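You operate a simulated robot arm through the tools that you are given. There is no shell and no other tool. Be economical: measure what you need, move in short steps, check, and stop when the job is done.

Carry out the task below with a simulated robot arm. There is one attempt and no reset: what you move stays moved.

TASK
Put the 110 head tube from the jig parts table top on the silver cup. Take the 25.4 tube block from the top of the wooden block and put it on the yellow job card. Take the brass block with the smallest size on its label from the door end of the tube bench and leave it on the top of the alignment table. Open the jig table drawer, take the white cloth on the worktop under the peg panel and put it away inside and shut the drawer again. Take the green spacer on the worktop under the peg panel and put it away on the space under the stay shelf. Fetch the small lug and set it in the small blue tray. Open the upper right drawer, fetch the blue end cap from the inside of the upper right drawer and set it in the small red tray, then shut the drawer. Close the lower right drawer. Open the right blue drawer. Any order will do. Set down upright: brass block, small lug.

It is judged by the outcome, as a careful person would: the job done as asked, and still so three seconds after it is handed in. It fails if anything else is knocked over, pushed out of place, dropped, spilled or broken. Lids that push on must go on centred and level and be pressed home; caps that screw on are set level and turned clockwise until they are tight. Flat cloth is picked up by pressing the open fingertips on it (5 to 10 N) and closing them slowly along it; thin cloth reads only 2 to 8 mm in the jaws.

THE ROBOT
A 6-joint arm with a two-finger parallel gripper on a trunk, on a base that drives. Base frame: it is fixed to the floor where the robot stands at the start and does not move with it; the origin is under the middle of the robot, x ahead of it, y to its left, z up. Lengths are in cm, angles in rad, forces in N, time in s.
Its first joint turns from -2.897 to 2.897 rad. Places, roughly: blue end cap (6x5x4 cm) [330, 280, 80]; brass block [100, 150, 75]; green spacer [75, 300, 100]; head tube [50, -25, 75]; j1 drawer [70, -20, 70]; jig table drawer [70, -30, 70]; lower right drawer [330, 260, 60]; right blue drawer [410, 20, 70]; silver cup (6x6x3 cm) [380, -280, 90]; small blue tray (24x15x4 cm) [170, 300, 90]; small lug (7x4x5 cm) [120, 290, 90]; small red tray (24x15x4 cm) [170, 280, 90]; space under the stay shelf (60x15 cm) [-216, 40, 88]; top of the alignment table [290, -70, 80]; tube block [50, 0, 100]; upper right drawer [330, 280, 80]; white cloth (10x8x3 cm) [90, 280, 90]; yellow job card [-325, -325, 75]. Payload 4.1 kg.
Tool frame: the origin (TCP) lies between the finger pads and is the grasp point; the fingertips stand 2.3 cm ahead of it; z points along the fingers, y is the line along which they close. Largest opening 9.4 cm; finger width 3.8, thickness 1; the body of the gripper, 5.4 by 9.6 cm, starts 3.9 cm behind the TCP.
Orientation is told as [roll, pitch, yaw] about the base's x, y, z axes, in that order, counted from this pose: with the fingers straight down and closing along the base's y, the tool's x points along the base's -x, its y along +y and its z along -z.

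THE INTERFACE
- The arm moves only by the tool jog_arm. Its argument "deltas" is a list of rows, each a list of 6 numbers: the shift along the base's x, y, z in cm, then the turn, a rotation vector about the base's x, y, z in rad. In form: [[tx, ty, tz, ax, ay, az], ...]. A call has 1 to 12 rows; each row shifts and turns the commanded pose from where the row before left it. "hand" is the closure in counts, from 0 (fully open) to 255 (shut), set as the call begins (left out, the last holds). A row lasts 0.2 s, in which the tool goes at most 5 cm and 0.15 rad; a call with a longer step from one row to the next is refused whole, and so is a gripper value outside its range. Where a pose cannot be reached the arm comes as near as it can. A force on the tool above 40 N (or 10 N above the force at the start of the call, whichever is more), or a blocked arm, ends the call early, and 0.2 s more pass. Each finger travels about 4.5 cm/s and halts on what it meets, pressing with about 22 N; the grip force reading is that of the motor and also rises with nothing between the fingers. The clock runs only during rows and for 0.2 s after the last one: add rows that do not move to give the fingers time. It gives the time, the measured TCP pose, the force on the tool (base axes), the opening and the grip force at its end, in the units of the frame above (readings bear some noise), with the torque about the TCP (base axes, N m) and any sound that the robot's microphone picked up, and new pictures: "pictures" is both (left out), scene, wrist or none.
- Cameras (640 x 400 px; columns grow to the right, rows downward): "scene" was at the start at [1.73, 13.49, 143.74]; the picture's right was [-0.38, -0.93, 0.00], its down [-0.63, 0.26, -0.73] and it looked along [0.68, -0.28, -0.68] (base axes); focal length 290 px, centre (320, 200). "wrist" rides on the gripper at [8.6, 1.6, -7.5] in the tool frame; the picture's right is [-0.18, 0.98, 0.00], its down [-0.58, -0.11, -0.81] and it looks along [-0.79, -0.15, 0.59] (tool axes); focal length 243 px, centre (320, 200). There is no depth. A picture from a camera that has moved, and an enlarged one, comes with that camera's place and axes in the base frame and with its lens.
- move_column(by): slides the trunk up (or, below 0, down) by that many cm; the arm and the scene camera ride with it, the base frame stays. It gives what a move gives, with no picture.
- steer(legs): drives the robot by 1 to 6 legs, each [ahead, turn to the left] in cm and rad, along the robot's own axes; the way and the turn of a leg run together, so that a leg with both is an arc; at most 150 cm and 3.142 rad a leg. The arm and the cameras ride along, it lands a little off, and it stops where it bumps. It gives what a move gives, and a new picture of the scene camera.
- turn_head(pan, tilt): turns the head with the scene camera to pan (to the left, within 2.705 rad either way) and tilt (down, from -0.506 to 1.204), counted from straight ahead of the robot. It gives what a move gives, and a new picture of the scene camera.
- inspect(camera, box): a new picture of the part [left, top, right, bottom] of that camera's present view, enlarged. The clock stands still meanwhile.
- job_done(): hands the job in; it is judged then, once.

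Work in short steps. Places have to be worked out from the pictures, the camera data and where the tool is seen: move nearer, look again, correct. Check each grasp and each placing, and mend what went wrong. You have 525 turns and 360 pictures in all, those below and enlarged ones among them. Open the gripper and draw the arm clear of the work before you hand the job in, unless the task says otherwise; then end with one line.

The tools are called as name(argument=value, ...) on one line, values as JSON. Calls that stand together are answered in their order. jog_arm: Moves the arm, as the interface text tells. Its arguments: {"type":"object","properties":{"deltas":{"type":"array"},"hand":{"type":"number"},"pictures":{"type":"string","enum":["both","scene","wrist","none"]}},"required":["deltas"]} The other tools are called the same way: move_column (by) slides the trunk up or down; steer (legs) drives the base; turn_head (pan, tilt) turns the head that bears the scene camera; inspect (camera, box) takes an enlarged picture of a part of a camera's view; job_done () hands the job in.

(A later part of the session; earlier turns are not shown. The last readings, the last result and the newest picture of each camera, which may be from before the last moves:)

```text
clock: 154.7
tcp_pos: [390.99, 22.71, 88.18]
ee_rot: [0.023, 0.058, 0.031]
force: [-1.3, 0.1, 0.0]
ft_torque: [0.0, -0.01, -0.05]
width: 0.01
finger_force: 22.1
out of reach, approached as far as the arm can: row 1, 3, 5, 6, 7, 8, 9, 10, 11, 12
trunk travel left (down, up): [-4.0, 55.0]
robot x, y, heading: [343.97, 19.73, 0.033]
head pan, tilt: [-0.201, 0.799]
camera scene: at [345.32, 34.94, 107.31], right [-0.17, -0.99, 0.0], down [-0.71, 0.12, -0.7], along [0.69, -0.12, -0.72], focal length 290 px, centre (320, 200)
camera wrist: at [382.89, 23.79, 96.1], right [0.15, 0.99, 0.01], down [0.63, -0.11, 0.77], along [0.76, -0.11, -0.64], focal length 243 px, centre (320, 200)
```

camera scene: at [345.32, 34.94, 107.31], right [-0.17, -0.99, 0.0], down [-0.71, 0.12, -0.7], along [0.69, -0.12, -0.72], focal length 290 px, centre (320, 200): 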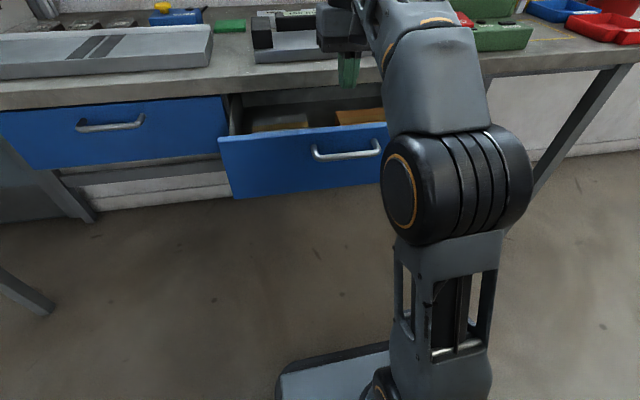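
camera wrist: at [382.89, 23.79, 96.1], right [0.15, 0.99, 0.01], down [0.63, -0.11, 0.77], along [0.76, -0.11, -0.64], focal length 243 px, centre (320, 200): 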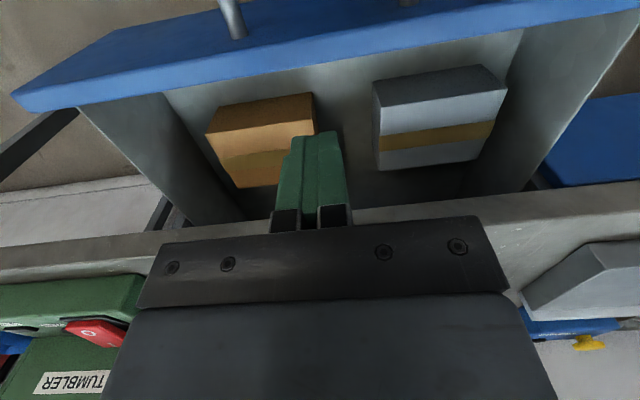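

The gap between the two boxes is beside the fingers. I shift +2 in x and y and lower inside.

jog_arm(deltas=[[0.9, 1, 0, 0, 0, 0], [0.9, 1, 0, 0, 0, 0], [0, 0, -3, 0, 0, 0], [0, 0, -2, 0, 0, 0], [0, 0, 0, 0, 0, 0]])

```text
clock: 155.9
tcp_pos: [392.6, 24.68, 82.35]
ee_rot: [0.025, 0.06, 0.035]
force: [0.7, -0.4, -0.3]
ft_torque: [-0.02, -0.02, -0.02]
width: 0.0
finger_force: 22.0
out of reach, approached as far as the arm can: row 1, 2
trunk travel left (down, up): [-4.0, 55.0]
robot x, y, heading: [344.04, 19.99, 0.031]
head pan, tilt: [-0.201, 0.799]
camera scene: at [345.33, 34.94, 107.3], right [-0.17, -0.99, 0.0], down [-0.71, 0.12, -0.7], along [0.69, -0.12, -0.72], focal length 290 px, centre (320, 200)
camera wrist: at [384.42, 25.7, 90.39], right [0.15, 0.99, 0.01], down [0.63, -0.11, 0.77], along [0.76, -0.11, -0.64], focal length 243 px, centre (320, 200)
```

scene: 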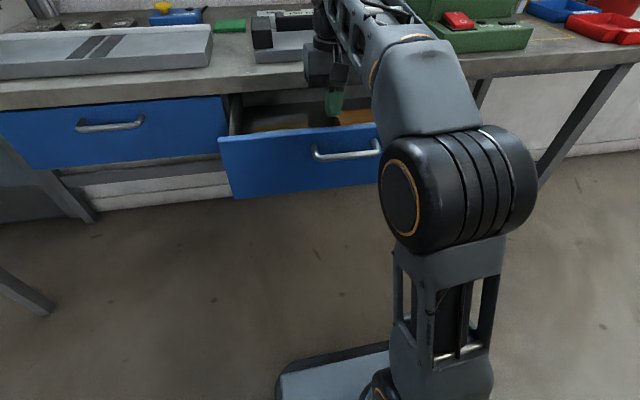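
wrist: 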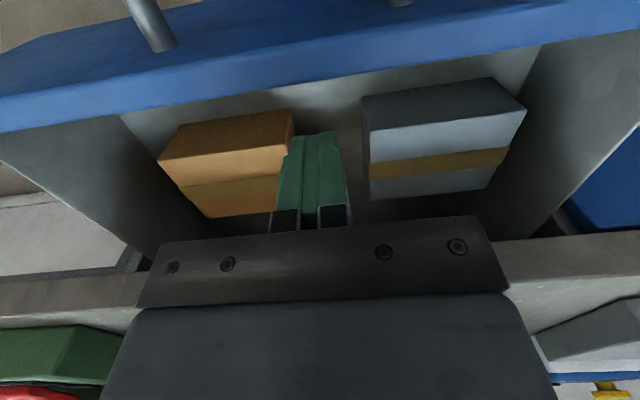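

jog_arm(deltas=[[0, 0.2, -2, 0, 0, 0], [0, 0, -1.5, 0, 0, 0], [0, 0, 0, 0, 0, 0]], pictures="none")

jog_arm(deltas=[[-1, 0, 0, 0, 0, 0], [-1, 0, 0, 0, 0, 0], [-1, 0, 0, 0, 0, 0], [-1, 0, 0, 0, 0, 0], [-1, 0, 0, 0, 0, 0], [-1, 0, 0, 0, 0, 0], [-1, 0, 0, 0, 0, 0], [-1, 0, 0, 0, 0, 0], [-1, 0, 0, 0, 0, 0], [-1, 0, 0, 0, 0, 0]])

```text
clock: 156.7
tcp_pos: [392.64, 24.88, 78.86]
ee_rot: [0.025, 0.064, 0.034]
force: [-0.3, 0.9, -0.3]
ft_torque: [0.03, -0.03, 0.0]
width: 0.02
finger_force: 22.1
trunk travel left (down, up): [-4.0, 55.0]
robot x, y, heading: [343.91, 19.45, 0.036]
head pan, tilt: [-0.201, 0.799]
```

```text
clock: 158.9
tcp_pos: [382.75, 24.75, 78.77]
ee_rot: [0.024, 0.055, 0.033]
force: [24.2, 0.5, 6.1]
ft_torque: [-0.22, -0.39, -0.07]
width: 0.0
finger_force: 22.2
trunk travel left (down, up): [-4.0, 55.0]
robot x, y, heading: [344.07, 20.15, 0.032]
head pan, tilt: [-0.201, 0.799]
camera scene: at [345.51, 34.94, 107.32], right [-0.17, -0.99, 0.0], down [-0.71, 0.12, -0.7], along [0.69, -0.12, -0.72], focal length 290 px, centre (320, 200)
camera wrist: at [374.57, 25.89, 86.81], right [0.15, 0.99, 0.01], down [0.63, -0.11, 0.77], along [0.76, -0.11, -0.64], focal length 243 px, centre (320, 200)
```

scene: 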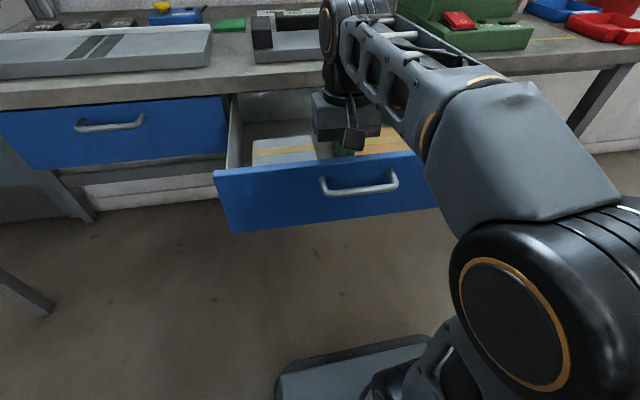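
wrist: 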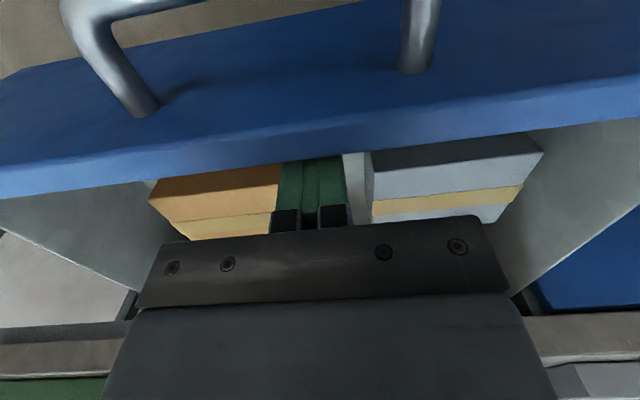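

Works very well. A few more centimetres, then I lift out.

jog_arm(deltas=[[-1, 0, 0, 0, 0, 0], [-1, 0, 0, 0, 0, 0], [-1, 0, 0, 0, 0, 0], [-1, 0, 0, 0, 0, 0], [0.8, 0, 0, 0, 0, 0]], pictures="none")

move_column(by=36)

turn_head(pan=0.0, tilt=0.8)

```text
clock: 159.2
tcp_pos: [382.68, 24.77, 78.93]
ee_rot: [0.025, 0.045, 0.032]
force: [15.4, 0.9, -2.8]
ft_torque: [-0.01, -0.38, -0.07]
width: 0.01
finger_force: 22.4
trunk travel left (down, up): [-4.0, 55.0]
robot x, y, heading: [344.01, 20.03, 0.033]
head pan, tilt: [-0.201, 0.799]
stopped in row 1: the force on the tool passed its limit (the readings are from after the stop); the commanded pose is now the measured one
```

```text
clock: 162.7
tcp_pos: [382.4, 24.93, 114.96]
ee_rot: [0.024, 0.047, 0.032]
force: [-0.3, -0.6, -0.8]
ft_torque: [-0.02, 0.01, 0.02]
width: 0.0
finger_force: 21.7
trunk travel left (down, up): [-40.0, 19.0]
robot x, y, heading: [344.03, 19.78, 0.037]
head pan, tilt: [-0.201, 0.799]
```

```text
clock: 163.4
tcp_pos: [382.47, 24.74, 115.01]
ee_rot: [0.024, 0.047, 0.032]
force: [-0.1, -0.3, -0.6]
ft_torque: [-0.03, 0.0, -0.01]
width: 0.0
finger_force: 21.7
trunk travel left (down, up): [-40.0, 19.0]
robot x, y, heading: [343.9, 20.33, 0.036]
head pan, tilt: [0.0, 0.799]
camera scene: at [345.49, 36.55, 143.3], right [0.03, -1.0, 0.0], down [-0.72, -0.02, -0.7], along [0.7, 0.02, -0.72], focal length 290 px, centre (320, 200)
```

scene: 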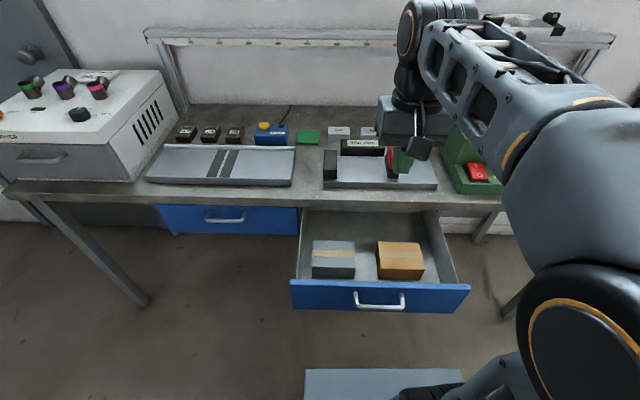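

The right blue drawer is open. I pull out forward a little, turn, and drive north to the drawer cabinet.

steer(legs=[[14, 0], [0, 1.689], [130, 0], [42, 0], [0, -0.154]])

turn_head(pan=0.0, tilt=0.55)

```text
clock: 177.8
tcp_pos: [324.81, 226.99, 114.87]
ee_rot: [0.024, 0.048, 1.585]
force: [0.5, 0.1, -0.6]
ft_torque: [-0.01, 0.03, -0.01]
width: 0.0
finger_force: 22.2
trunk travel left (down, up): [-40.0, 19.0]
robot x, y, heading: [329.1, 188.21, 1.593]
head pan, tilt: [0.0, 0.799]
camera scene: at [312.5, 190.16, 143.31], right [1.0, 0.02, 0.0], down [0.01, -0.72, -0.7], along [-0.01, 0.7, -0.72], focal length 290 px, centre (320, 200)
```

scene: 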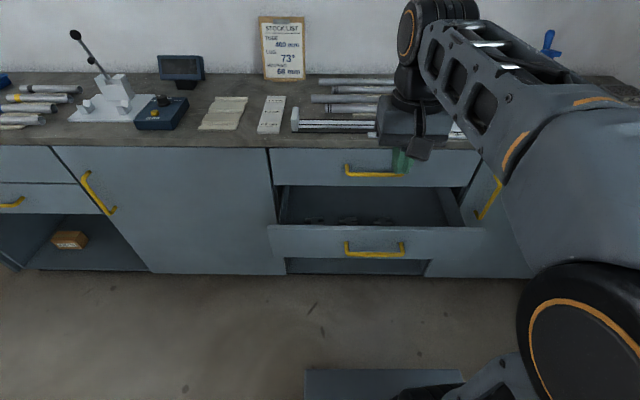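

```text
clock: 178.6
tcp_pos: [324.79, 227.0, 114.94]
ee_rot: [0.024, 0.048, 1.586]
force: [-0.5, 0.2, 0.1]
ft_torque: [-0.01, 0.0, 0.0]
width: 0.01
finger_force: 22.2
trunk travel left (down, up): [-40.0, 19.0]
robot x, y, heading: [329.24, 188.55, 1.591]
head pan, tilt: [0.0, 0.55]
camera scene: at [312.48, 191.07, 145.44], right [1.0, 0.02, 0.0], down [0.01, -0.52, -0.85], along [-0.01, 0.85, -0.52], focal length 290 px, centre (320, 200)
```

scene: 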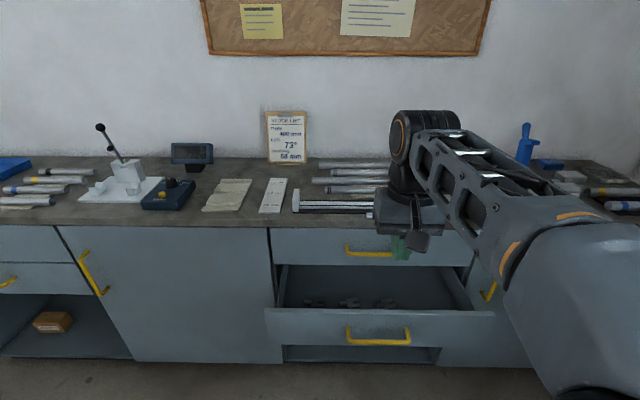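

The lower right drawer stands open ~22 cm below the upper one. I set the gripper horizontal again facing the cabinet.

jog_arm(deltas=[[0, 0.5, 0, 0, 0, 0.14], [0, 0.5, 0, 0, 0, 0.14], [0, 0.5, 0, 0, 0, 0.14], [0, 0.5, 0, 0, 0, 0.14], [0, 0.5, 0, 0, 0, 0.14], [0, 0.5, 0, 0, 0, 0.14], [0.5, 0.5, 0, 0, 0, 0.14], [0.5, 0.5, 0, 0, 0, 0.14], [0.5, 0.5, 0, 0, 0, 0.14], [0.5, 0.5, 0, 0, 0, 0.14], [0.5, 0, 0, 0, 0, 0.14]], pictures="none")

jog_arm(deltas=[[0, 0, -1, 0.14, 0, 0], [0, 0, -1, 0.14, 0, 0], [0, 0, -1, 0.14, 0, 0], [0, 0, -1, 0.14, 0, 0], [0, 0, 0, 0.14, 0, 0], [0, 0, 0, 0.14, 0, 0], [0, 0, 0, 0.14, 0, 0], [0, 0, 0, 0.14, 0, 0], [0, 0, 0, 0.14, 0, 0], [0, 0, 0, 0.14, 0, 0]], pictures="none")

move_column(by=-38)

turn_head(pan=-0.2, tilt=0.6)

inspect(camera="wrist", box=[0, 0, 640, 400])

```text
clock: 181.0
tcp_pos: [327.26, 232.02, 114.82]
ee_rot: [0.024, 0.046, 3.13]
force: [-1.2, -0.1, 0.6]
ft_torque: [-0.05, -0.02, 0.02]
width: 0.0
finger_force: 21.5
trunk travel left (down, up): [-40.0, 19.0]
robot x, y, heading: [329.17, 188.69, 1.585]
head pan, tilt: [0.0, 0.55]
```

```text
clock: 183.2
tcp_pos: [327.96, 232.13, 110.87]
ee_rot: [-1.228, 0.013, 3.059]
force: [0.5, -0.1, 0.0]
ft_torque: [-0.02, 0.0, -0.03]
width: 0.0
finger_force: 22.1
out of reach, approached as far as the arm can: row 9, 10
trunk travel left (down, up): [-40.0, 19.0]
robot x, y, heading: [329.22, 188.31, 1.59]
head pan, tilt: [0.0, 0.55]
```

```text
clock: 186.8
tcp_pos: [327.91, 232.03, 73.12]
ee_rot: [-1.229, 0.013, 3.056]
force: [-0.5, -0.7, -0.3]
ft_torque: [-0.01, -0.02, 0.03]
width: 0.0
finger_force: 21.6
trunk travel left (down, up): [-2.0, 57.0]
robot x, y, heading: [329.2, 188.13, 1.588]
head pan, tilt: [0.0, 0.55]
```

```text
clock: 187.6
tcp_pos: [328.0, 232.07, 72.91]
ee_rot: [-1.228, 0.015, 3.056]
force: [-0.5, 0.1, 0.6]
ft_torque: [0.01, 0.01, -0.01]
width: 0.0
finger_force: 22.2
trunk travel left (down, up): [-2.0, 57.0]
robot x, y, heading: [329.07, 188.59, 1.59]
head pan, tilt: [-0.201, 0.6]
camera scene: at [314.24, 190.79, 106.99], right [0.98, -0.18, 0.0], down [-0.1, -0.56, -0.83], along [0.15, 0.81, -0.56], focal length 290 px, centre (320, 200)
```

scene: 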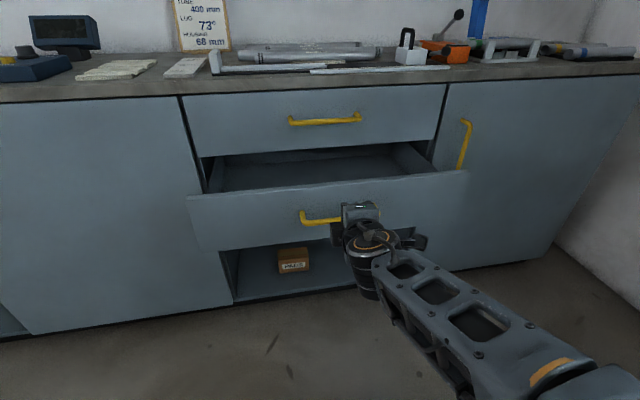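

```text
1.00 times, centred on (320, 200) of wrist
camera zoom: at [336.02, 223.77, 74.02], right [-0.2, -0.31, -0.93], down [-0.65, -0.67, 0.37], along [-0.74, 0.67, -0.07], focal length 243 px, centre (320, 200)
```

zoom: 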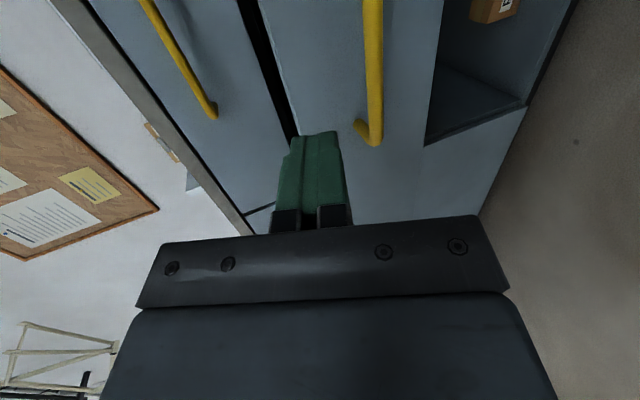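

Measured: lower panel top z≈70 at y≈248, bar z≈66; upper bar near (328, 262.5, 82). I push the lower panel beside its handle at x≈343, using the base.

jog_arm(deltas=[[2.5, 0, -1, 0, 0, 0], [2.5, 0, -1, 0, 0, 0], [2.5, 0, -1.5, 0, 0, 0], [2.5, 0, -1.5, 0, 0, 0], [2.5, 0, -1.5, 0, 0, 0], [2.5, 1, -1.5, 0, 0, 0], [0, 2, 0, 0, 0, 0], [0, 2, 0, 0, 0, 0], [0, 2, 0, 0, 0, 0]])

```text
clock: 189.6
tcp_pos: [331.33, 238.93, 68.92]
ee_rot: [-1.226, 0.016, 3.054]
force: [-0.2, -0.2, -0.4]
ft_torque: [0.01, 0.0, 0.03]
width: 0.0
finger_force: 21.8
out of reach, approached as far as the arm can: row 2, 3, 4, 5, 6, 7
trunk travel left (down, up): [-2.0, 57.0]
robot x, y, heading: [329.28, 188.49, 1.59]
head pan, tilt: [-0.201, 0.6]
camera scene: at [314.25, 190.77, 106.99], right [0.98, -0.18, 0.0], down [-0.1, -0.56, -0.83], along [0.15, 0.81, -0.56], focal length 290 px, centre (320, 200)
camera wrist: at [339.23, 230.5, 69.97], right [-0.2, -0.31, -0.93], down [-0.65, -0.67, 0.37], along [-0.73, 0.68, -0.07], focal length 243 px, centre (320, 200)
```

scene: 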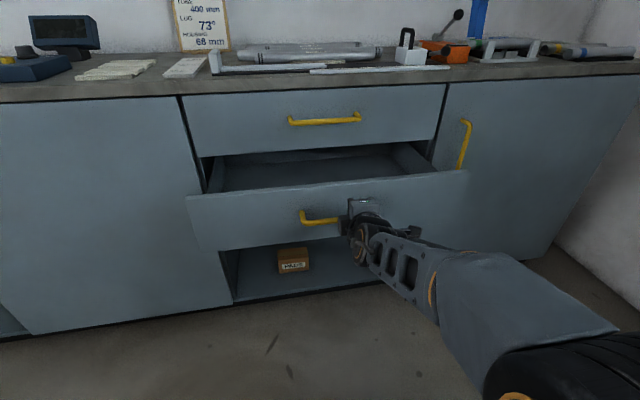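
wrist: 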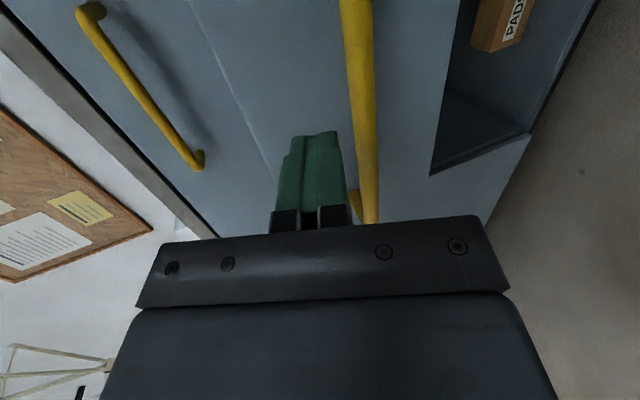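

The lateral reach is limited, but here the fingers sit just above the bar and below the panel top, which suits. I re-centre the command and push with the base.

jog_arm(deltas=[[-2, 0, 2, 0, 0, 0], [-4, 0, 2, 0, 0, 0], [-4, 0, 0, 0, 0, 0], [-3, 0, 0, 0, 0, 0], [0, 0, 0, 0, 0, 0]], pictures="wrist")

```text
clock: 190.8
tcp_pos: [318.36, 238.76, 72.76]
ee_rot: [-1.229, 0.015, 3.056]
force: [0.4, 0.1, 0.0]
ft_torque: [0.0, 0.01, 0.02]
width: 0.01
finger_force: 22.4
trunk travel left (down, up): [-2.0, 57.0]
robot x, y, heading: [329.31, 188.66, 1.594]
head pan, tilt: [-0.201, 0.6]
camera wrist: at [326.44, 230.42, 73.89], right [-0.2, -0.31, -0.93], down [-0.65, -0.67, 0.37], along [-0.74, 0.67, -0.07], focal length 243 px, centre (320, 200)
```

wrist: 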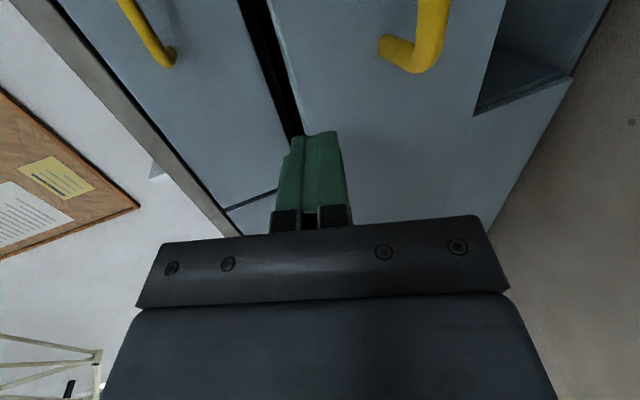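

The left side is reachable: I go to x≈313, z≈65 beside the handle's left end.

jog_arm(deltas=[[-2.7, 0, 0, 0, 0, 0], [-2.7, 0, -1, 0, 0, 0], [0, 0, -2.5, 0, 0, 0], [0, 0, -2.5, 0, 0, 0], [0, 0, -1.5, 0, 0, 0], [0, 0, 0, 0, 0, 0]])

```text
clock: 192.2
tcp_pos: [312.92, 238.66, 65.27]
ee_rot: [-1.23, 0.015, 3.055]
force: [0.1, -0.2, 0.2]
ft_torque: [0.02, 0.02, -0.02]
width: 0.0
finger_force: 22.5
trunk travel left (down, up): [-2.0, 57.0]
robot x, y, heading: [329.17, 188.54, 1.587]
head pan, tilt: [-0.201, 0.6]
camera scene: at [314.24, 190.79, 106.99], right [0.98, -0.18, 0.0], down [-0.1, -0.56, -0.83], along [0.15, 0.81, -0.56], focal length 290 px, centre (320, 200)
camera wrist: at [320.99, 230.23, 66.38], right [-0.2, -0.31, -0.93], down [-0.65, -0.67, 0.37], along [-0.74, 0.67, -0.07], focal length 243 px, centre (320, 200)
```

scene: 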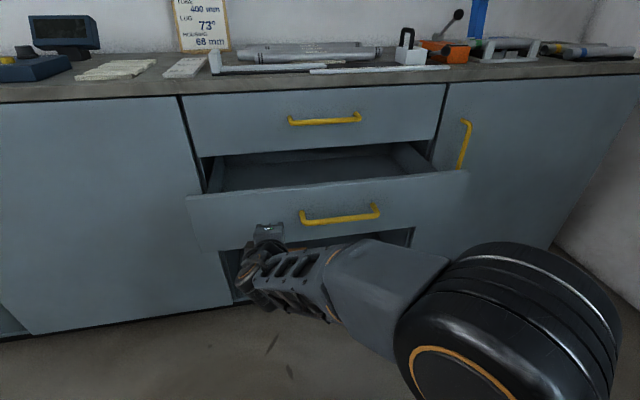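
wrist: 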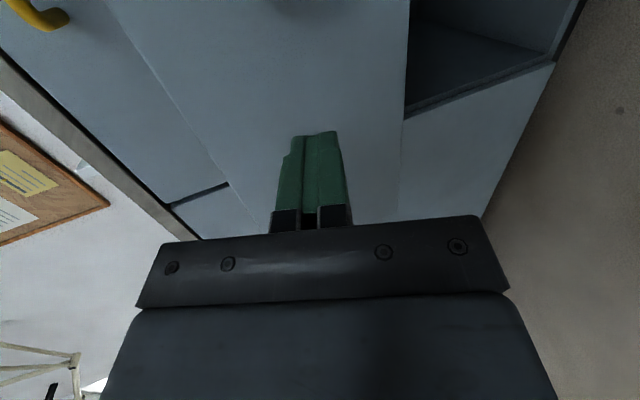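

steer(legs=[[18, 0]])

```text
clock: 193.7
tcp_pos: [312.71, 256.84, 65.28]
ee_rot: [-1.228, 0.013, 3.056]
force: [0.3, 0.2, 0.7]
ft_torque: [0.03, 0.03, -0.02]
width: 0.0
finger_force: 22.2
trunk travel left (down, up): [-2.0, 57.0]
robot x, y, heading: [328.71, 206.35, 1.586]
head pan, tilt: [-0.201, 0.6]
camera scene: at [313.94, 209.05, 106.99], right [0.98, -0.18, 0.0], down [-0.1, -0.56, -0.83], along [0.15, 0.81, -0.56], focal length 290 px, centre (320, 200)
```

scene: 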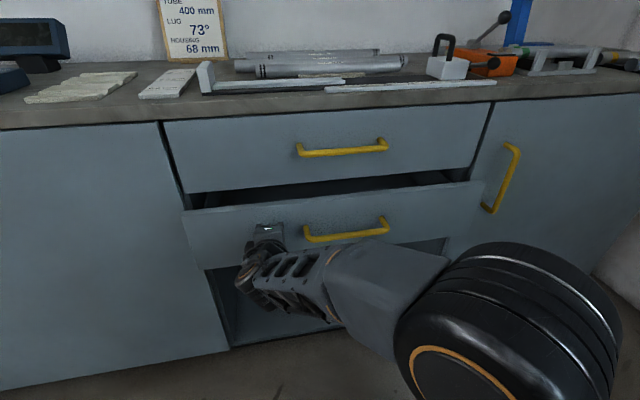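

steer(legs=[[5.5, 0]])

jog_arm(deltas=[[0, 0.5, 0, 0, 0, 0], [0, 0.5, 0, 0, 0, 0], [0, 0.5, 0, 0, 0, 0], [0, 0.5, 0, 0, 0, 0], [0, 0.5, 0, 0, 0, 0], [0, 0.5, 0, 0, 0, 0], [0, 0.5, 0, 0, 0, 0], [0, 0.5, 0, 0, 0, 0]], pictures="scene")

```text
clock: 194.6
tcp_pos: [312.53, 262.41, 65.38]
ee_rot: [-1.228, 0.013, 3.057]
force: [-0.3, -0.5, 0.1]
ft_torque: [-0.04, 0.01, 0.01]
width: 0.0
finger_force: 21.7
trunk travel left (down, up): [-2.0, 57.0]
robot x, y, heading: [328.85, 212.3, 1.586]
head pan, tilt: [-0.201, 0.6]
camera scene: at [313.85, 214.66, 106.99], right [0.98, -0.18, 0.0], down [-0.1, -0.56, -0.83], along [0.15, 0.81, -0.56], focal length 290 px, centre (320, 200)
```

scene: 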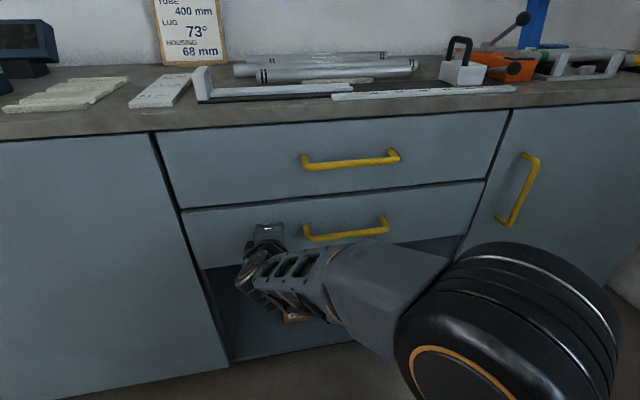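

```text
clock: 195.6
tcp_pos: [312.58, 263.73, 65.26]
ee_rot: [-1.227, 0.013, 3.056]
force: [5.1, -23.0, 7.4]
ft_torque: [0.26, 0.13, 0.21]
width: 0.0
finger_force: 21.8
trunk travel left (down, up): [-2.0, 57.0]
robot x, y, heading: [328.66, 211.93, 1.59]
head pan, tilt: [-0.201, 0.6]
stopped in row 4: the force on the tool passed its limit (the readings are from after the stop); the commanded pose is now the measured one
camera scene: at [313.9, 214.38, 107.02], right [0.98, -0.18, 0.0], down [-0.1, -0.55, -0.83], along [0.15, 0.81, -0.56], focal length 290 px, centre (320, 200)
```

scene: 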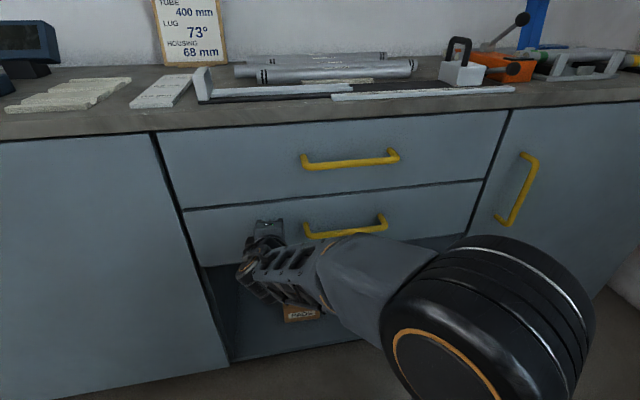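

The lower drawer seems home (hard stop). One more push to confirm.

jog_arm(deltas=[[0, 0.4, 0, 0, 0, 0], [0, 0.4, 0, 0, 0, 0], [0, 0.4, 0, 0, 0, 0]], pictures="none")

inspect(camera="scene", box=[140, 100, 540, 350])

```text
clock: 195.9
tcp_pos: [312.6, 263.8, 65.35]
ee_rot: [-1.226, 0.011, 3.055]
force: [4.1, -23.6, 8.6]
ft_torque: [0.24, 0.15, 0.24]
width: 0.03
finger_force: 21.9
trunk travel left (down, up): [-2.0, 57.0]
robot x, y, heading: [328.95, 212.4, 1.59]
head pan, tilt: [-0.201, 0.6]
stopped in row 1: the force on the tool passed its limit (the readings are from after the stop); the commanded pose is now the measured one
```

```text
1.60 times, centred on (340, 225) of scene
camera zoom: at [313.91, 214.31, 107.01], right [0.98, -0.18, 0.0], down [-0.1, -0.55, -0.83], along [0.15, 0.81, -0.56], focal length 465 px, centre (288, 160)
```

zoom: 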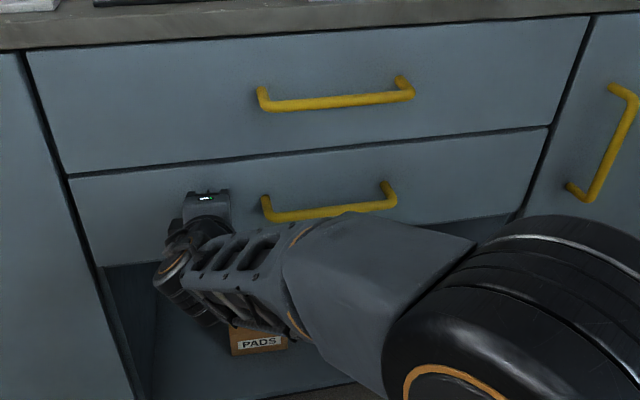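

Lower drawer closed. I back off, raise the trunk 17 cm and line up with the upper handle at (328.4, ~262, 82).

steer(legs=[[-12, 0]])

move_column(by=17)

jog_arm(deltas=[[3, 0, 0, 0, 0, 0], [3, 0, 0, 0, 0, 0], [3, 0, 0, 0, 0, 0], [3, 0, 0, 0, 0, 0], [3, 0, 0, 0, 0, 0], [1, 0, 0, 0, 0, 0], [0, 0, 0, 0, 0, 0]], hand=110)

```text
clock: 197.1
tcp_pos: [312.69, 251.9, 65.02]
ee_rot: [-1.224, 0.013, 3.056]
force: [-0.7, -0.7, 1.3]
ft_torque: [0.02, -0.01, -0.01]
width: 0.02
finger_force: 21.8
trunk travel left (down, up): [-2.0, 57.0]
robot x, y, heading: [328.93, 200.07, 1.59]
head pan, tilt: [-0.201, 0.6]
camera scene: at [314.07, 202.6, 106.99], right [0.98, -0.18, 0.0], down [-0.1, -0.56, -0.83], along [0.15, 0.81, -0.56], focal length 290 px, centre (320, 200)
```

scene: 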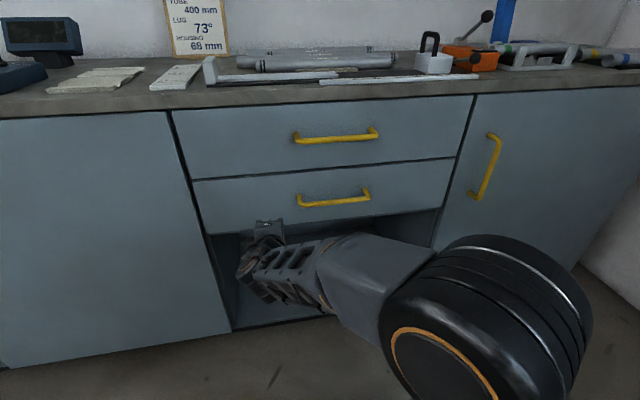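

```text
clock: 199.0
tcp_pos: [312.83, 251.97, 82.12]
ee_rot: [-1.224, 0.014, 3.058]
force: [0.1, 0.3, 0.1]
ft_torque: [-0.01, -0.02, 0.01]
width: 0.0
finger_force: 22.3
trunk travel left (down, up): [-19.0, 40.0]
robot x, y, heading: [328.87, 200.02, 1.591]
head pan, tilt: [-0.201, 0.6]
```

```text
clock: 200.6
tcp_pos: [328.59, 251.95, 82.13]
ee_rot: [-1.224, 0.014, 3.059]
force: [0.6, 0.0, 0.5]
ft_torque: [-0.01, 0.01, 0.0]
width: 5.36
finger_force: 0.0
trunk travel left (down, up): [-19.0, 40.0]
robot x, y, heading: [329.02, 200.34, 1.594]
head pan, tilt: [-0.201, 0.6]
camera scene: at [314.07, 202.6, 123.99], right [0.98, -0.18, 0.0], down [-0.1, -0.56, -0.83], along [0.15, 0.81, -0.56], focal length 290 px, centre (320, 200)
camera wrist: at [336.76, 243.52, 83.19], right [-0.2, -0.32, -0.93], down [-0.65, -0.67, 0.37], along [-0.74, 0.67, -0.07], focal length 243 px, centre (320, 200)
```

scene: 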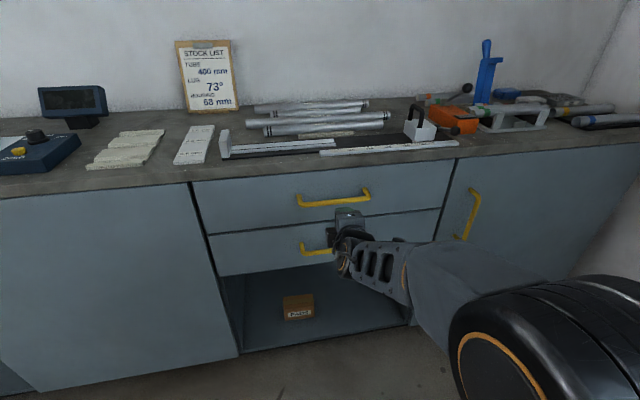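
wrist: 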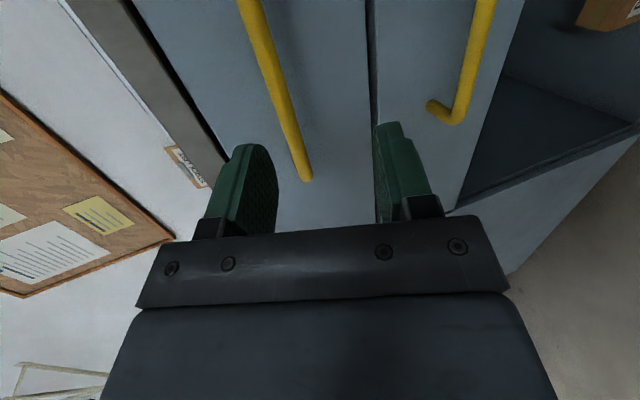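

Bar lies in line with the fingers. I advance ~9.5 cm (base 6 + arm) and close.

steer(legs=[[6, 0]])

jog_arm(deltas=[[0, 1, 0, 0, 0, 0], [0, 1, 0, 0, 0, 0], [0, 1, 0, 0, 0, 0], [0, 0.6, 0, 0, 0, 0]], pictures="wrist")

```text
clock: 201.6
tcp_pos: [328.62, 258.1, 82.06]
ee_rot: [-1.225, 0.014, 3.056]
force: [-0.3, 0.7, 0.0]
ft_torque: [-0.02, -0.01, -0.01]
width: 5.32
finger_force: 0.1
trunk travel left (down, up): [-19.0, 40.0]
robot x, y, heading: [328.73, 206.14, 1.588]
head pan, tilt: [-0.201, 0.6]
camera scene: at [313.96, 208.82, 123.99], right [0.98, -0.18, 0.0], down [-0.1, -0.56, -0.83], along [0.15, 0.81, -0.56], focal length 290 px, centre (320, 200)
```

scene: 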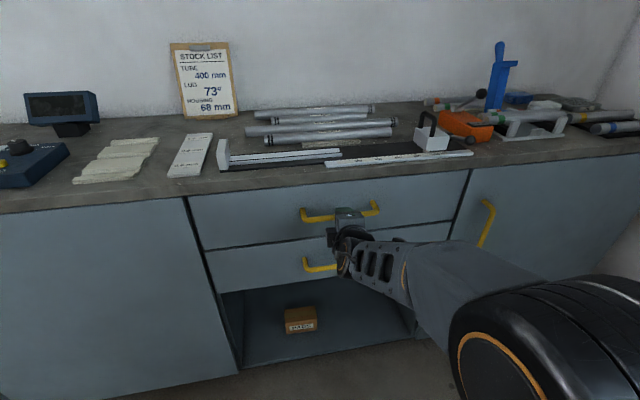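

```text
clock: 202.6
tcp_pos: [328.52, 261.69, 82.11]
ee_rot: [-1.223, 0.014, 3.056]
force: [-0.3, 0.0, 0.0]
ft_torque: [0.03, 0.0, -0.01]
width: 5.34
finger_force: 0.1
trunk travel left (down, up): [-19.0, 40.0]
robot x, y, heading: [328.95, 206.55, 1.588]
head pan, tilt: [-0.201, 0.6]
camera wrist: at [336.62, 253.39, 83.18], right [-0.2, -0.32, -0.93], down [-0.65, -0.67, 0.37], along [-0.74, 0.67, -0.07], focal length 243 px, centre (320, 200)
```

wrist: 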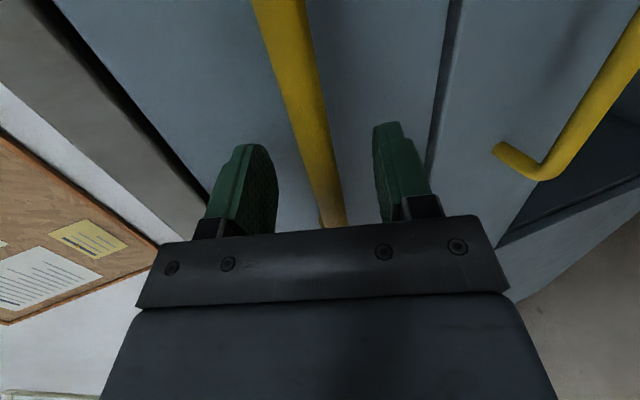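

Between the fingers; I close and then pull with the base.

jog_arm(deltas=[[0, 0, 0, 0, 0, 0], [0, 0, 0, 0, 0, 0], [0, 0, 0, 0, 0, 0], [0, 0, 0, 0, 0, 0], [0, 0, 0, 0, 0, 0]], hand=255, pictures="none")

steer(legs=[[-24, 0]])

```text
clock: 203.8
tcp_pos: [328.52, 261.71, 81.83]
ee_rot: [-1.219, 0.018, 3.058]
force: [3.1, -8.7, -14.4]
ft_torque: [-0.02, -1.83, 0.67]
width: 1.4
finger_force: 44.7
trunk travel left (down, up): [-19.0, 40.0]
robot x, y, heading: [328.97, 206.62, 1.589]
head pan, tilt: [-0.201, 0.6]
```

```text
clock: 205.7
tcp_pos: [328.62, 237.81, 81.85]
ee_rot: [-1.216, 0.025, 3.07]
force: [-5.7, 0.5, 0.0]
ft_torque: [0.05, -1.62, 0.07]
width: 1.37
finger_force: 44.8
trunk travel left (down, up): [-19.0, 40.0]
robot x, y, heading: [328.99, 182.47, 1.6]
head pan, tilt: [-0.201, 0.6]
stopped in leg 1: the force on the tool passed its limit (the readings are from after the stop); the commanded pose is now the measured one
camera scene: at [314.33, 184.82, 124.0], right [0.98, -0.18, 0.0], down [-0.1, -0.56, -0.83], along [0.14, 0.81, -0.56], focal length 290 px, centre (320, 200)
```

scene: 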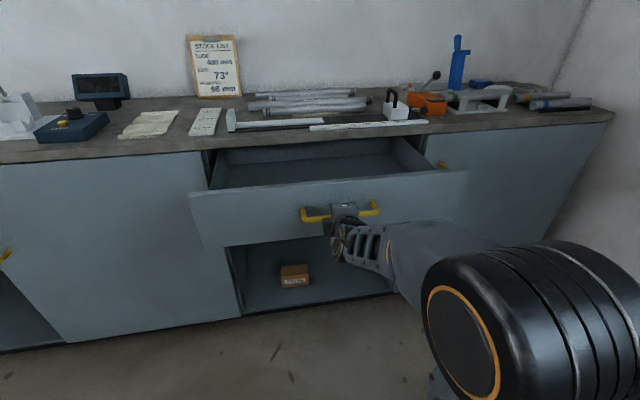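

Drawer is out ~24 cm to its stop. I release, back off, raise and look inside.

jog_arm(deltas=[[0, 0, 0, 0, 0, 0], [0, 0, 0, 0, 0, 0], [0, 0, 0, 0, 0, 0]], hand=100, pictures="none")

steer(legs=[[-8, 0]])

move_column(by=38)

turn_head(pan=-0.1, tilt=0.75)

```text
clock: 206.5
tcp_pos: [328.69, 237.9, 81.9]
ee_rot: [-1.217, 0.018, 3.067]
force: [0.4, -0.4, 1.0]
ft_torque: [0.01, 0.0, -0.02]
width: 5.73
finger_force: 0.0
trunk travel left (down, up): [-19.0, 40.0]
robot x, y, heading: [329.12, 182.37, 1.592]
head pan, tilt: [-0.201, 0.6]
```

```text
clock: 207.5
tcp_pos: [328.94, 229.71, 81.86]
ee_rot: [-1.216, 0.02, 3.069]
force: [-1.4, 0.1, -0.2]
ft_torque: [-0.01, 0.01, -0.03]
width: 5.69
finger_force: 0.1
trunk travel left (down, up): [-19.0, 40.0]
robot x, y, heading: [329.75, 174.36, 1.6]
head pan, tilt: [-0.201, 0.6]
camera scene: at [314.59, 176.79, 123.99], right [0.98, -0.18, 0.0], down [-0.1, -0.56, -0.83], along [0.14, 0.81, -0.57], focal length 290 px, centre (320, 200)
```

scene: 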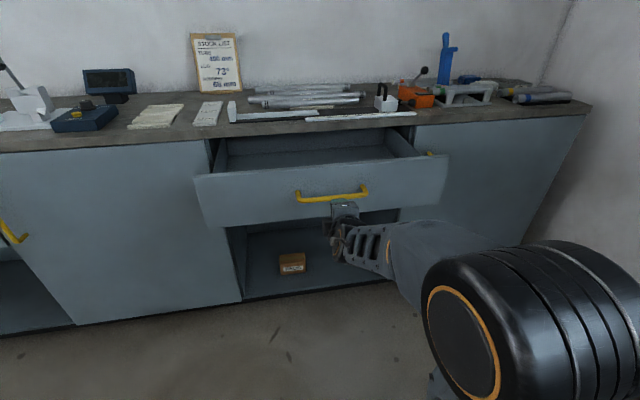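

```text
clock: 211.2
tcp_pos: [328.8, 229.72, 119.86]
ee_rot: [-1.218, 0.02, 3.068]
force: [0.7, 0.7, 0.5]
ft_torque: [0.01, 0.0, -0.01]
width: 5.71
finger_force: 0.1
trunk travel left (down, up): [-57.0, 2.0]
robot x, y, heading: [329.4, 174.62, 1.597]
head pan, tilt: [-0.201, 0.6]
```

```text
clock: 211.9
tcp_pos: [328.78, 229.65, 119.86]
ee_rot: [-1.216, 0.018, 3.067]
force: [-0.1, 0.2, -0.1]
ft_torque: [-0.02, -0.02, 0.02]
width: 5.7
finger_force: 0.1
trunk travel left (down, up): [-57.0, 2.0]
robot x, y, heading: [329.53, 174.32, 1.599]
head pan, tilt: [-0.099, 0.75]
camera scene: at [313.67, 176.33, 160.71], right [1.0, -0.08, 0.0], down [-0.05, -0.68, -0.73], along [0.06, 0.73, -0.68], focal length 290 px, centre (320, 200)
```

scene: 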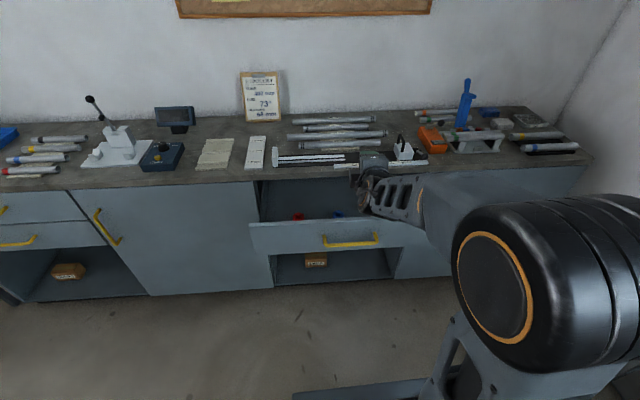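

inspect(camera="scene", box=[240, 170, 440, 295])

jog_arm(deltas=[[0, 0, 0, -0.135, 0, 0], [0, 0, 0, -0.135, 0, 0], [0, 0, 0, -0.135, 0, 0], [0, 0, 0, -0.135, 0, 0], [0, 0, 0, -0.135, 0, 0], [0, 0, 0, -0.135, 0, 0], [0, 0, 0, -0.135, 0, 0], [0, 0, 0, -0.135, 0, 0], [0, 0, 0, -0.135, 0, 0]], hand=0, pictures="none")

steer(legs=[[28, 0]])

```text
3.20 times, centred on (340, 232) of scene
camera zoom: at [313.67, 176.33, 160.71], right [1.0, -0.08, 0.0], down [-0.05, -0.68, -0.73], along [0.06, 0.73, -0.68], focal length 929 px, centre (256, 96)
```

zoom: 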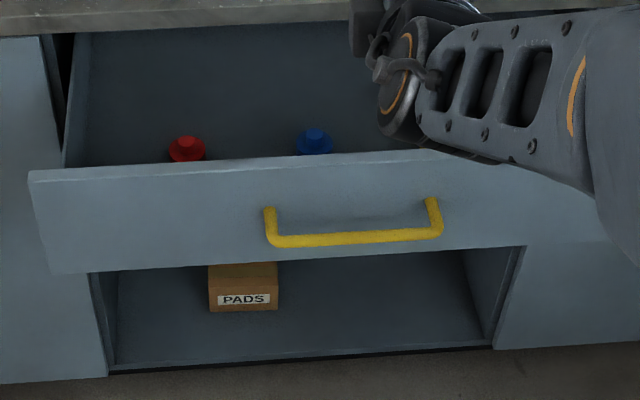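

```text
clock: 213.9
tcp_pos: [329.95, 229.92, 119.99]
ee_rot: [-0.225, 0.134, 3.103]
force: [0.7, 0.4, 0.0]
ft_torque: [0.02, 0.0, 0.01]
width: 9.41
finger_force: 0.0
out of reach, approached as far as the arm can: row 2, 3, 4
trunk travel left (down, up): [-57.0, 2.0]
robot x, y, heading: [329.58, 174.34, 1.597]
head pan, tilt: [-0.099, 0.75]
```

```text
clock: 215.8
tcp_pos: [328.94, 257.82, 119.89]
ee_rot: [-0.228, 0.133, 3.107]
force: [-0.2, 1.0, -1.1]
ft_torque: [0.0, 0.01, -0.01]
width: 9.4
finger_force: 0.0
trunk travel left (down, up): [-57.0, 2.0]
robot x, y, heading: [328.85, 202.69, 1.6]
head pan, tilt: [-0.099, 0.75]
camera scene: at [312.91, 204.34, 160.7], right [1.0, -0.07, 0.0], down [-0.05, -0.68, -0.73], along [0.05, 0.73, -0.68], focal length 290 px, centre (320, 200)
```

scene: 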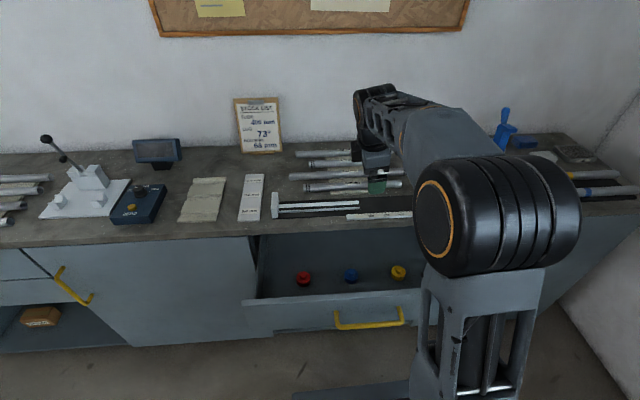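

I straighten the tool; caps red, blue, yellow are visible in the drawer, blue near (326.6, 256.3).

jog_arm(deltas=[[0, -1, -2, -0.114, 0.066, 0], [0, -1, -2, -0.114, 0.066, 0], [-1, -1, -3, 0, 0, 0], [-1, -1, -3, 0, 0, 0], [0, 0, -3, 0, 0, 0], [0, 0, 0, 0, 0, 0]], pictures="both")

```text
clock: 217.2
tcp_pos: [327.01, 253.87, 106.98]
ee_rot: [0.005, 0.008, 3.122]
force: [-0.4, -0.3, 0.8]
ft_torque: [0.0, 0.02, -0.04]
width: 9.4
finger_force: 0.0
trunk travel left (down, up): [-57.0, 2.0]
robot x, y, heading: [328.95, 202.55, 1.596]
head pan, tilt: [-0.099, 0.75]
camera scene: at [312.92, 204.27, 160.7], right [1.0, -0.07, 0.0], down [-0.05, -0.68, -0.73], along [0.05, 0.73, -0.68], focal length 290 px, centre (320, 200)
camera wrist: at [335.65, 251.95, 114.43], right [-0.2, -0.98, 0.0], down [-0.58, 0.12, 0.8], along [-0.79, 0.16, -0.6], focal length 243 px, centre (320, 200)
```

scene: 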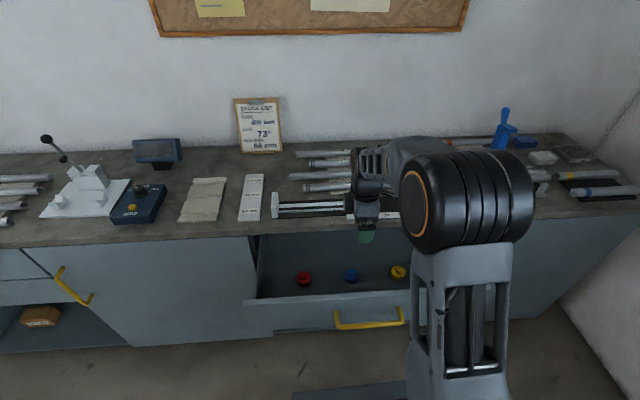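
wrist: 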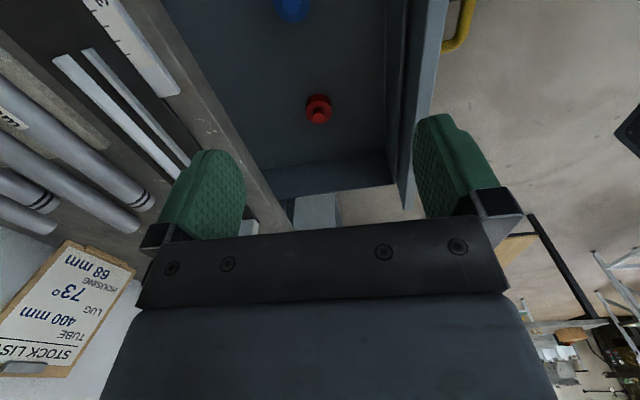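

Blue cap triangulated at (326.6, 257.4, 76). I turn the gripper so fingers close along x (more room at the worktop edge).

jog_arm(deltas=[[0, 0.3, 0, 0, 0, -0.141], [0, 0.3, 0, 0, 0, -0.141], [0, 0.3, 0, 0, 0, -0.141], [0, 0.3, 0, 0, 0, -0.141], [0, 0.3, 0, 0, 0, -0.141], [0, 0.3, 0, 0, 0, -0.141], [0, 0.3, 0, 0, 0, -0.141], [0, 0.3, 0, 0, 0, -0.141], [0, 0.4, -1, 0, 0, -0.141], [0, 0.4, -2, 0, 0, -0.141], [0, 0.3, -3, 0, 0, -0.141]], hand=60, pictures="wrist")

```text
clock: 219.6
tcp_pos: [327.02, 257.33, 101.1]
ee_rot: [0.005, 0.006, 1.571]
force: [-0.4, -0.4, 0.1]
ft_torque: [0.03, -0.01, -0.01]
width: 7.19
finger_force: 0.0
trunk travel left (down, up): [-57.0, 2.0]
robot x, y, heading: [329.15, 202.68, 1.599]
head pan, tilt: [-0.099, 0.75]
camera wrist: at [325.5, 248.61, 108.65], right [-0.98, 0.19, 0.0], down [0.11, 0.59, 0.8], along [0.15, 0.79, -0.6], focal length 243 px, centre (320, 200)
```

wrist: 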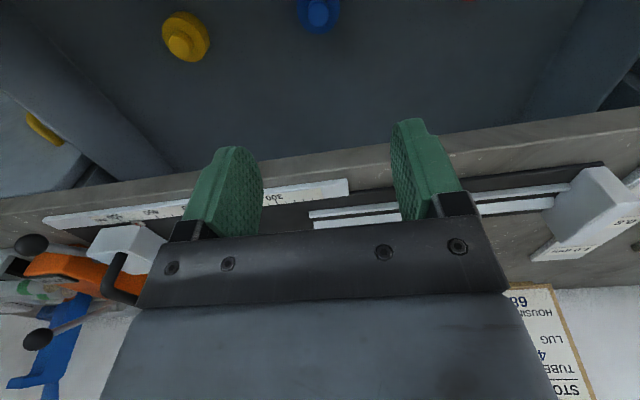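

Aligned with the blue cap. Descend toward it.

jog_arm(deltas=[[0, 0, -4, 0, 0, 0], [0, 0, -4, 0, 0, 0], [0, 0, -4, 0, 0, 0], [0, 0, -4, 0, 0, 0], [0, 0, -3, 0, 0, 0], [0, 0, 0, 0, 0, 0]], pictures="both")

```text
clock: 221.0
tcp_pos: [327.03, 257.25, 81.89]
ee_rot: [0.005, 0.008, 1.57]
force: [0.5, 0.3, 0.4]
ft_torque: [0.01, -0.03, 0.0]
width: 7.19
finger_force: 0.0
trunk travel left (down, up): [-57.0, 2.0]
robot x, y, heading: [328.8, 202.31, 1.599]
head pan, tilt: [-0.099, 0.75]
camera scene: at [312.92, 204.28, 160.7], right [1.0, -0.07, 0.0], down [-0.05, -0.68, -0.73], along [0.05, 0.73, -0.68], focal length 290 px, centre (320, 200)
camera wrist: at [325.52, 248.62, 89.4], right [-0.98, 0.18, 0.0], down [0.11, 0.59, 0.8], along [0.15, 0.79, -0.6], focal length 243 px, centre (320, 200)
```

scene: 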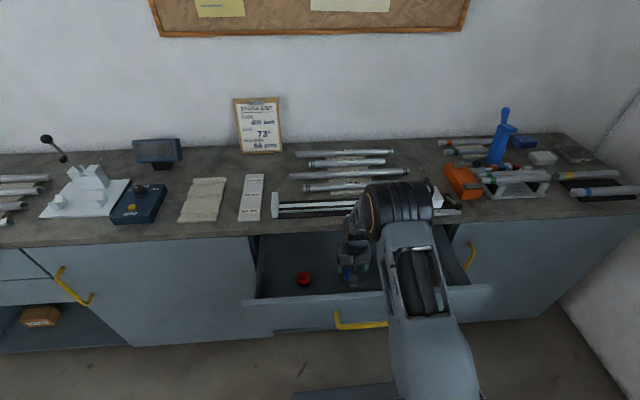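
wrist: 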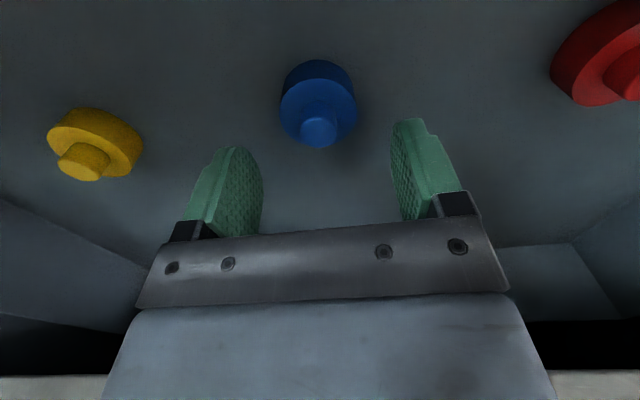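

jog_arm(deltas=[[0, -0.3, -2, 0, 0, 0], [0, 0, -1.5, 0, 0, 0], [0, 0, -0.8, 0, 0, 0], [0, 0, 0, 0, 0, 0]], pictures="wrist")

```text
clock: 222.0
tcp_pos: [326.97, 256.89, 77.72]
ee_rot: [0.005, 0.006, 1.571]
force: [0.6, 0.0, -0.3]
ft_torque: [-0.04, -0.01, 0.01]
width: 7.18
finger_force: 0.0
trunk travel left (down, up): [-57.0, 2.0]
robot x, y, heading: [328.82, 202.3, 1.599]
head pan, tilt: [-0.099, 0.75]
camera wrist: at [325.57, 248.21, 85.19], right [-0.98, 0.18, 0.0], down [0.11, 0.59, 0.8], along [0.15, 0.79, -0.6], focal length 243 px, centre (320, 200)
```

wrist: 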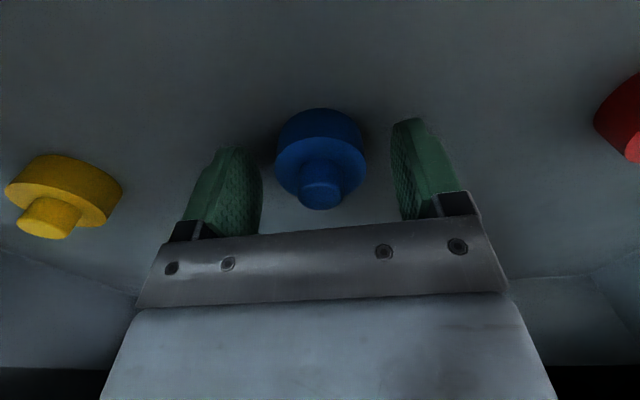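

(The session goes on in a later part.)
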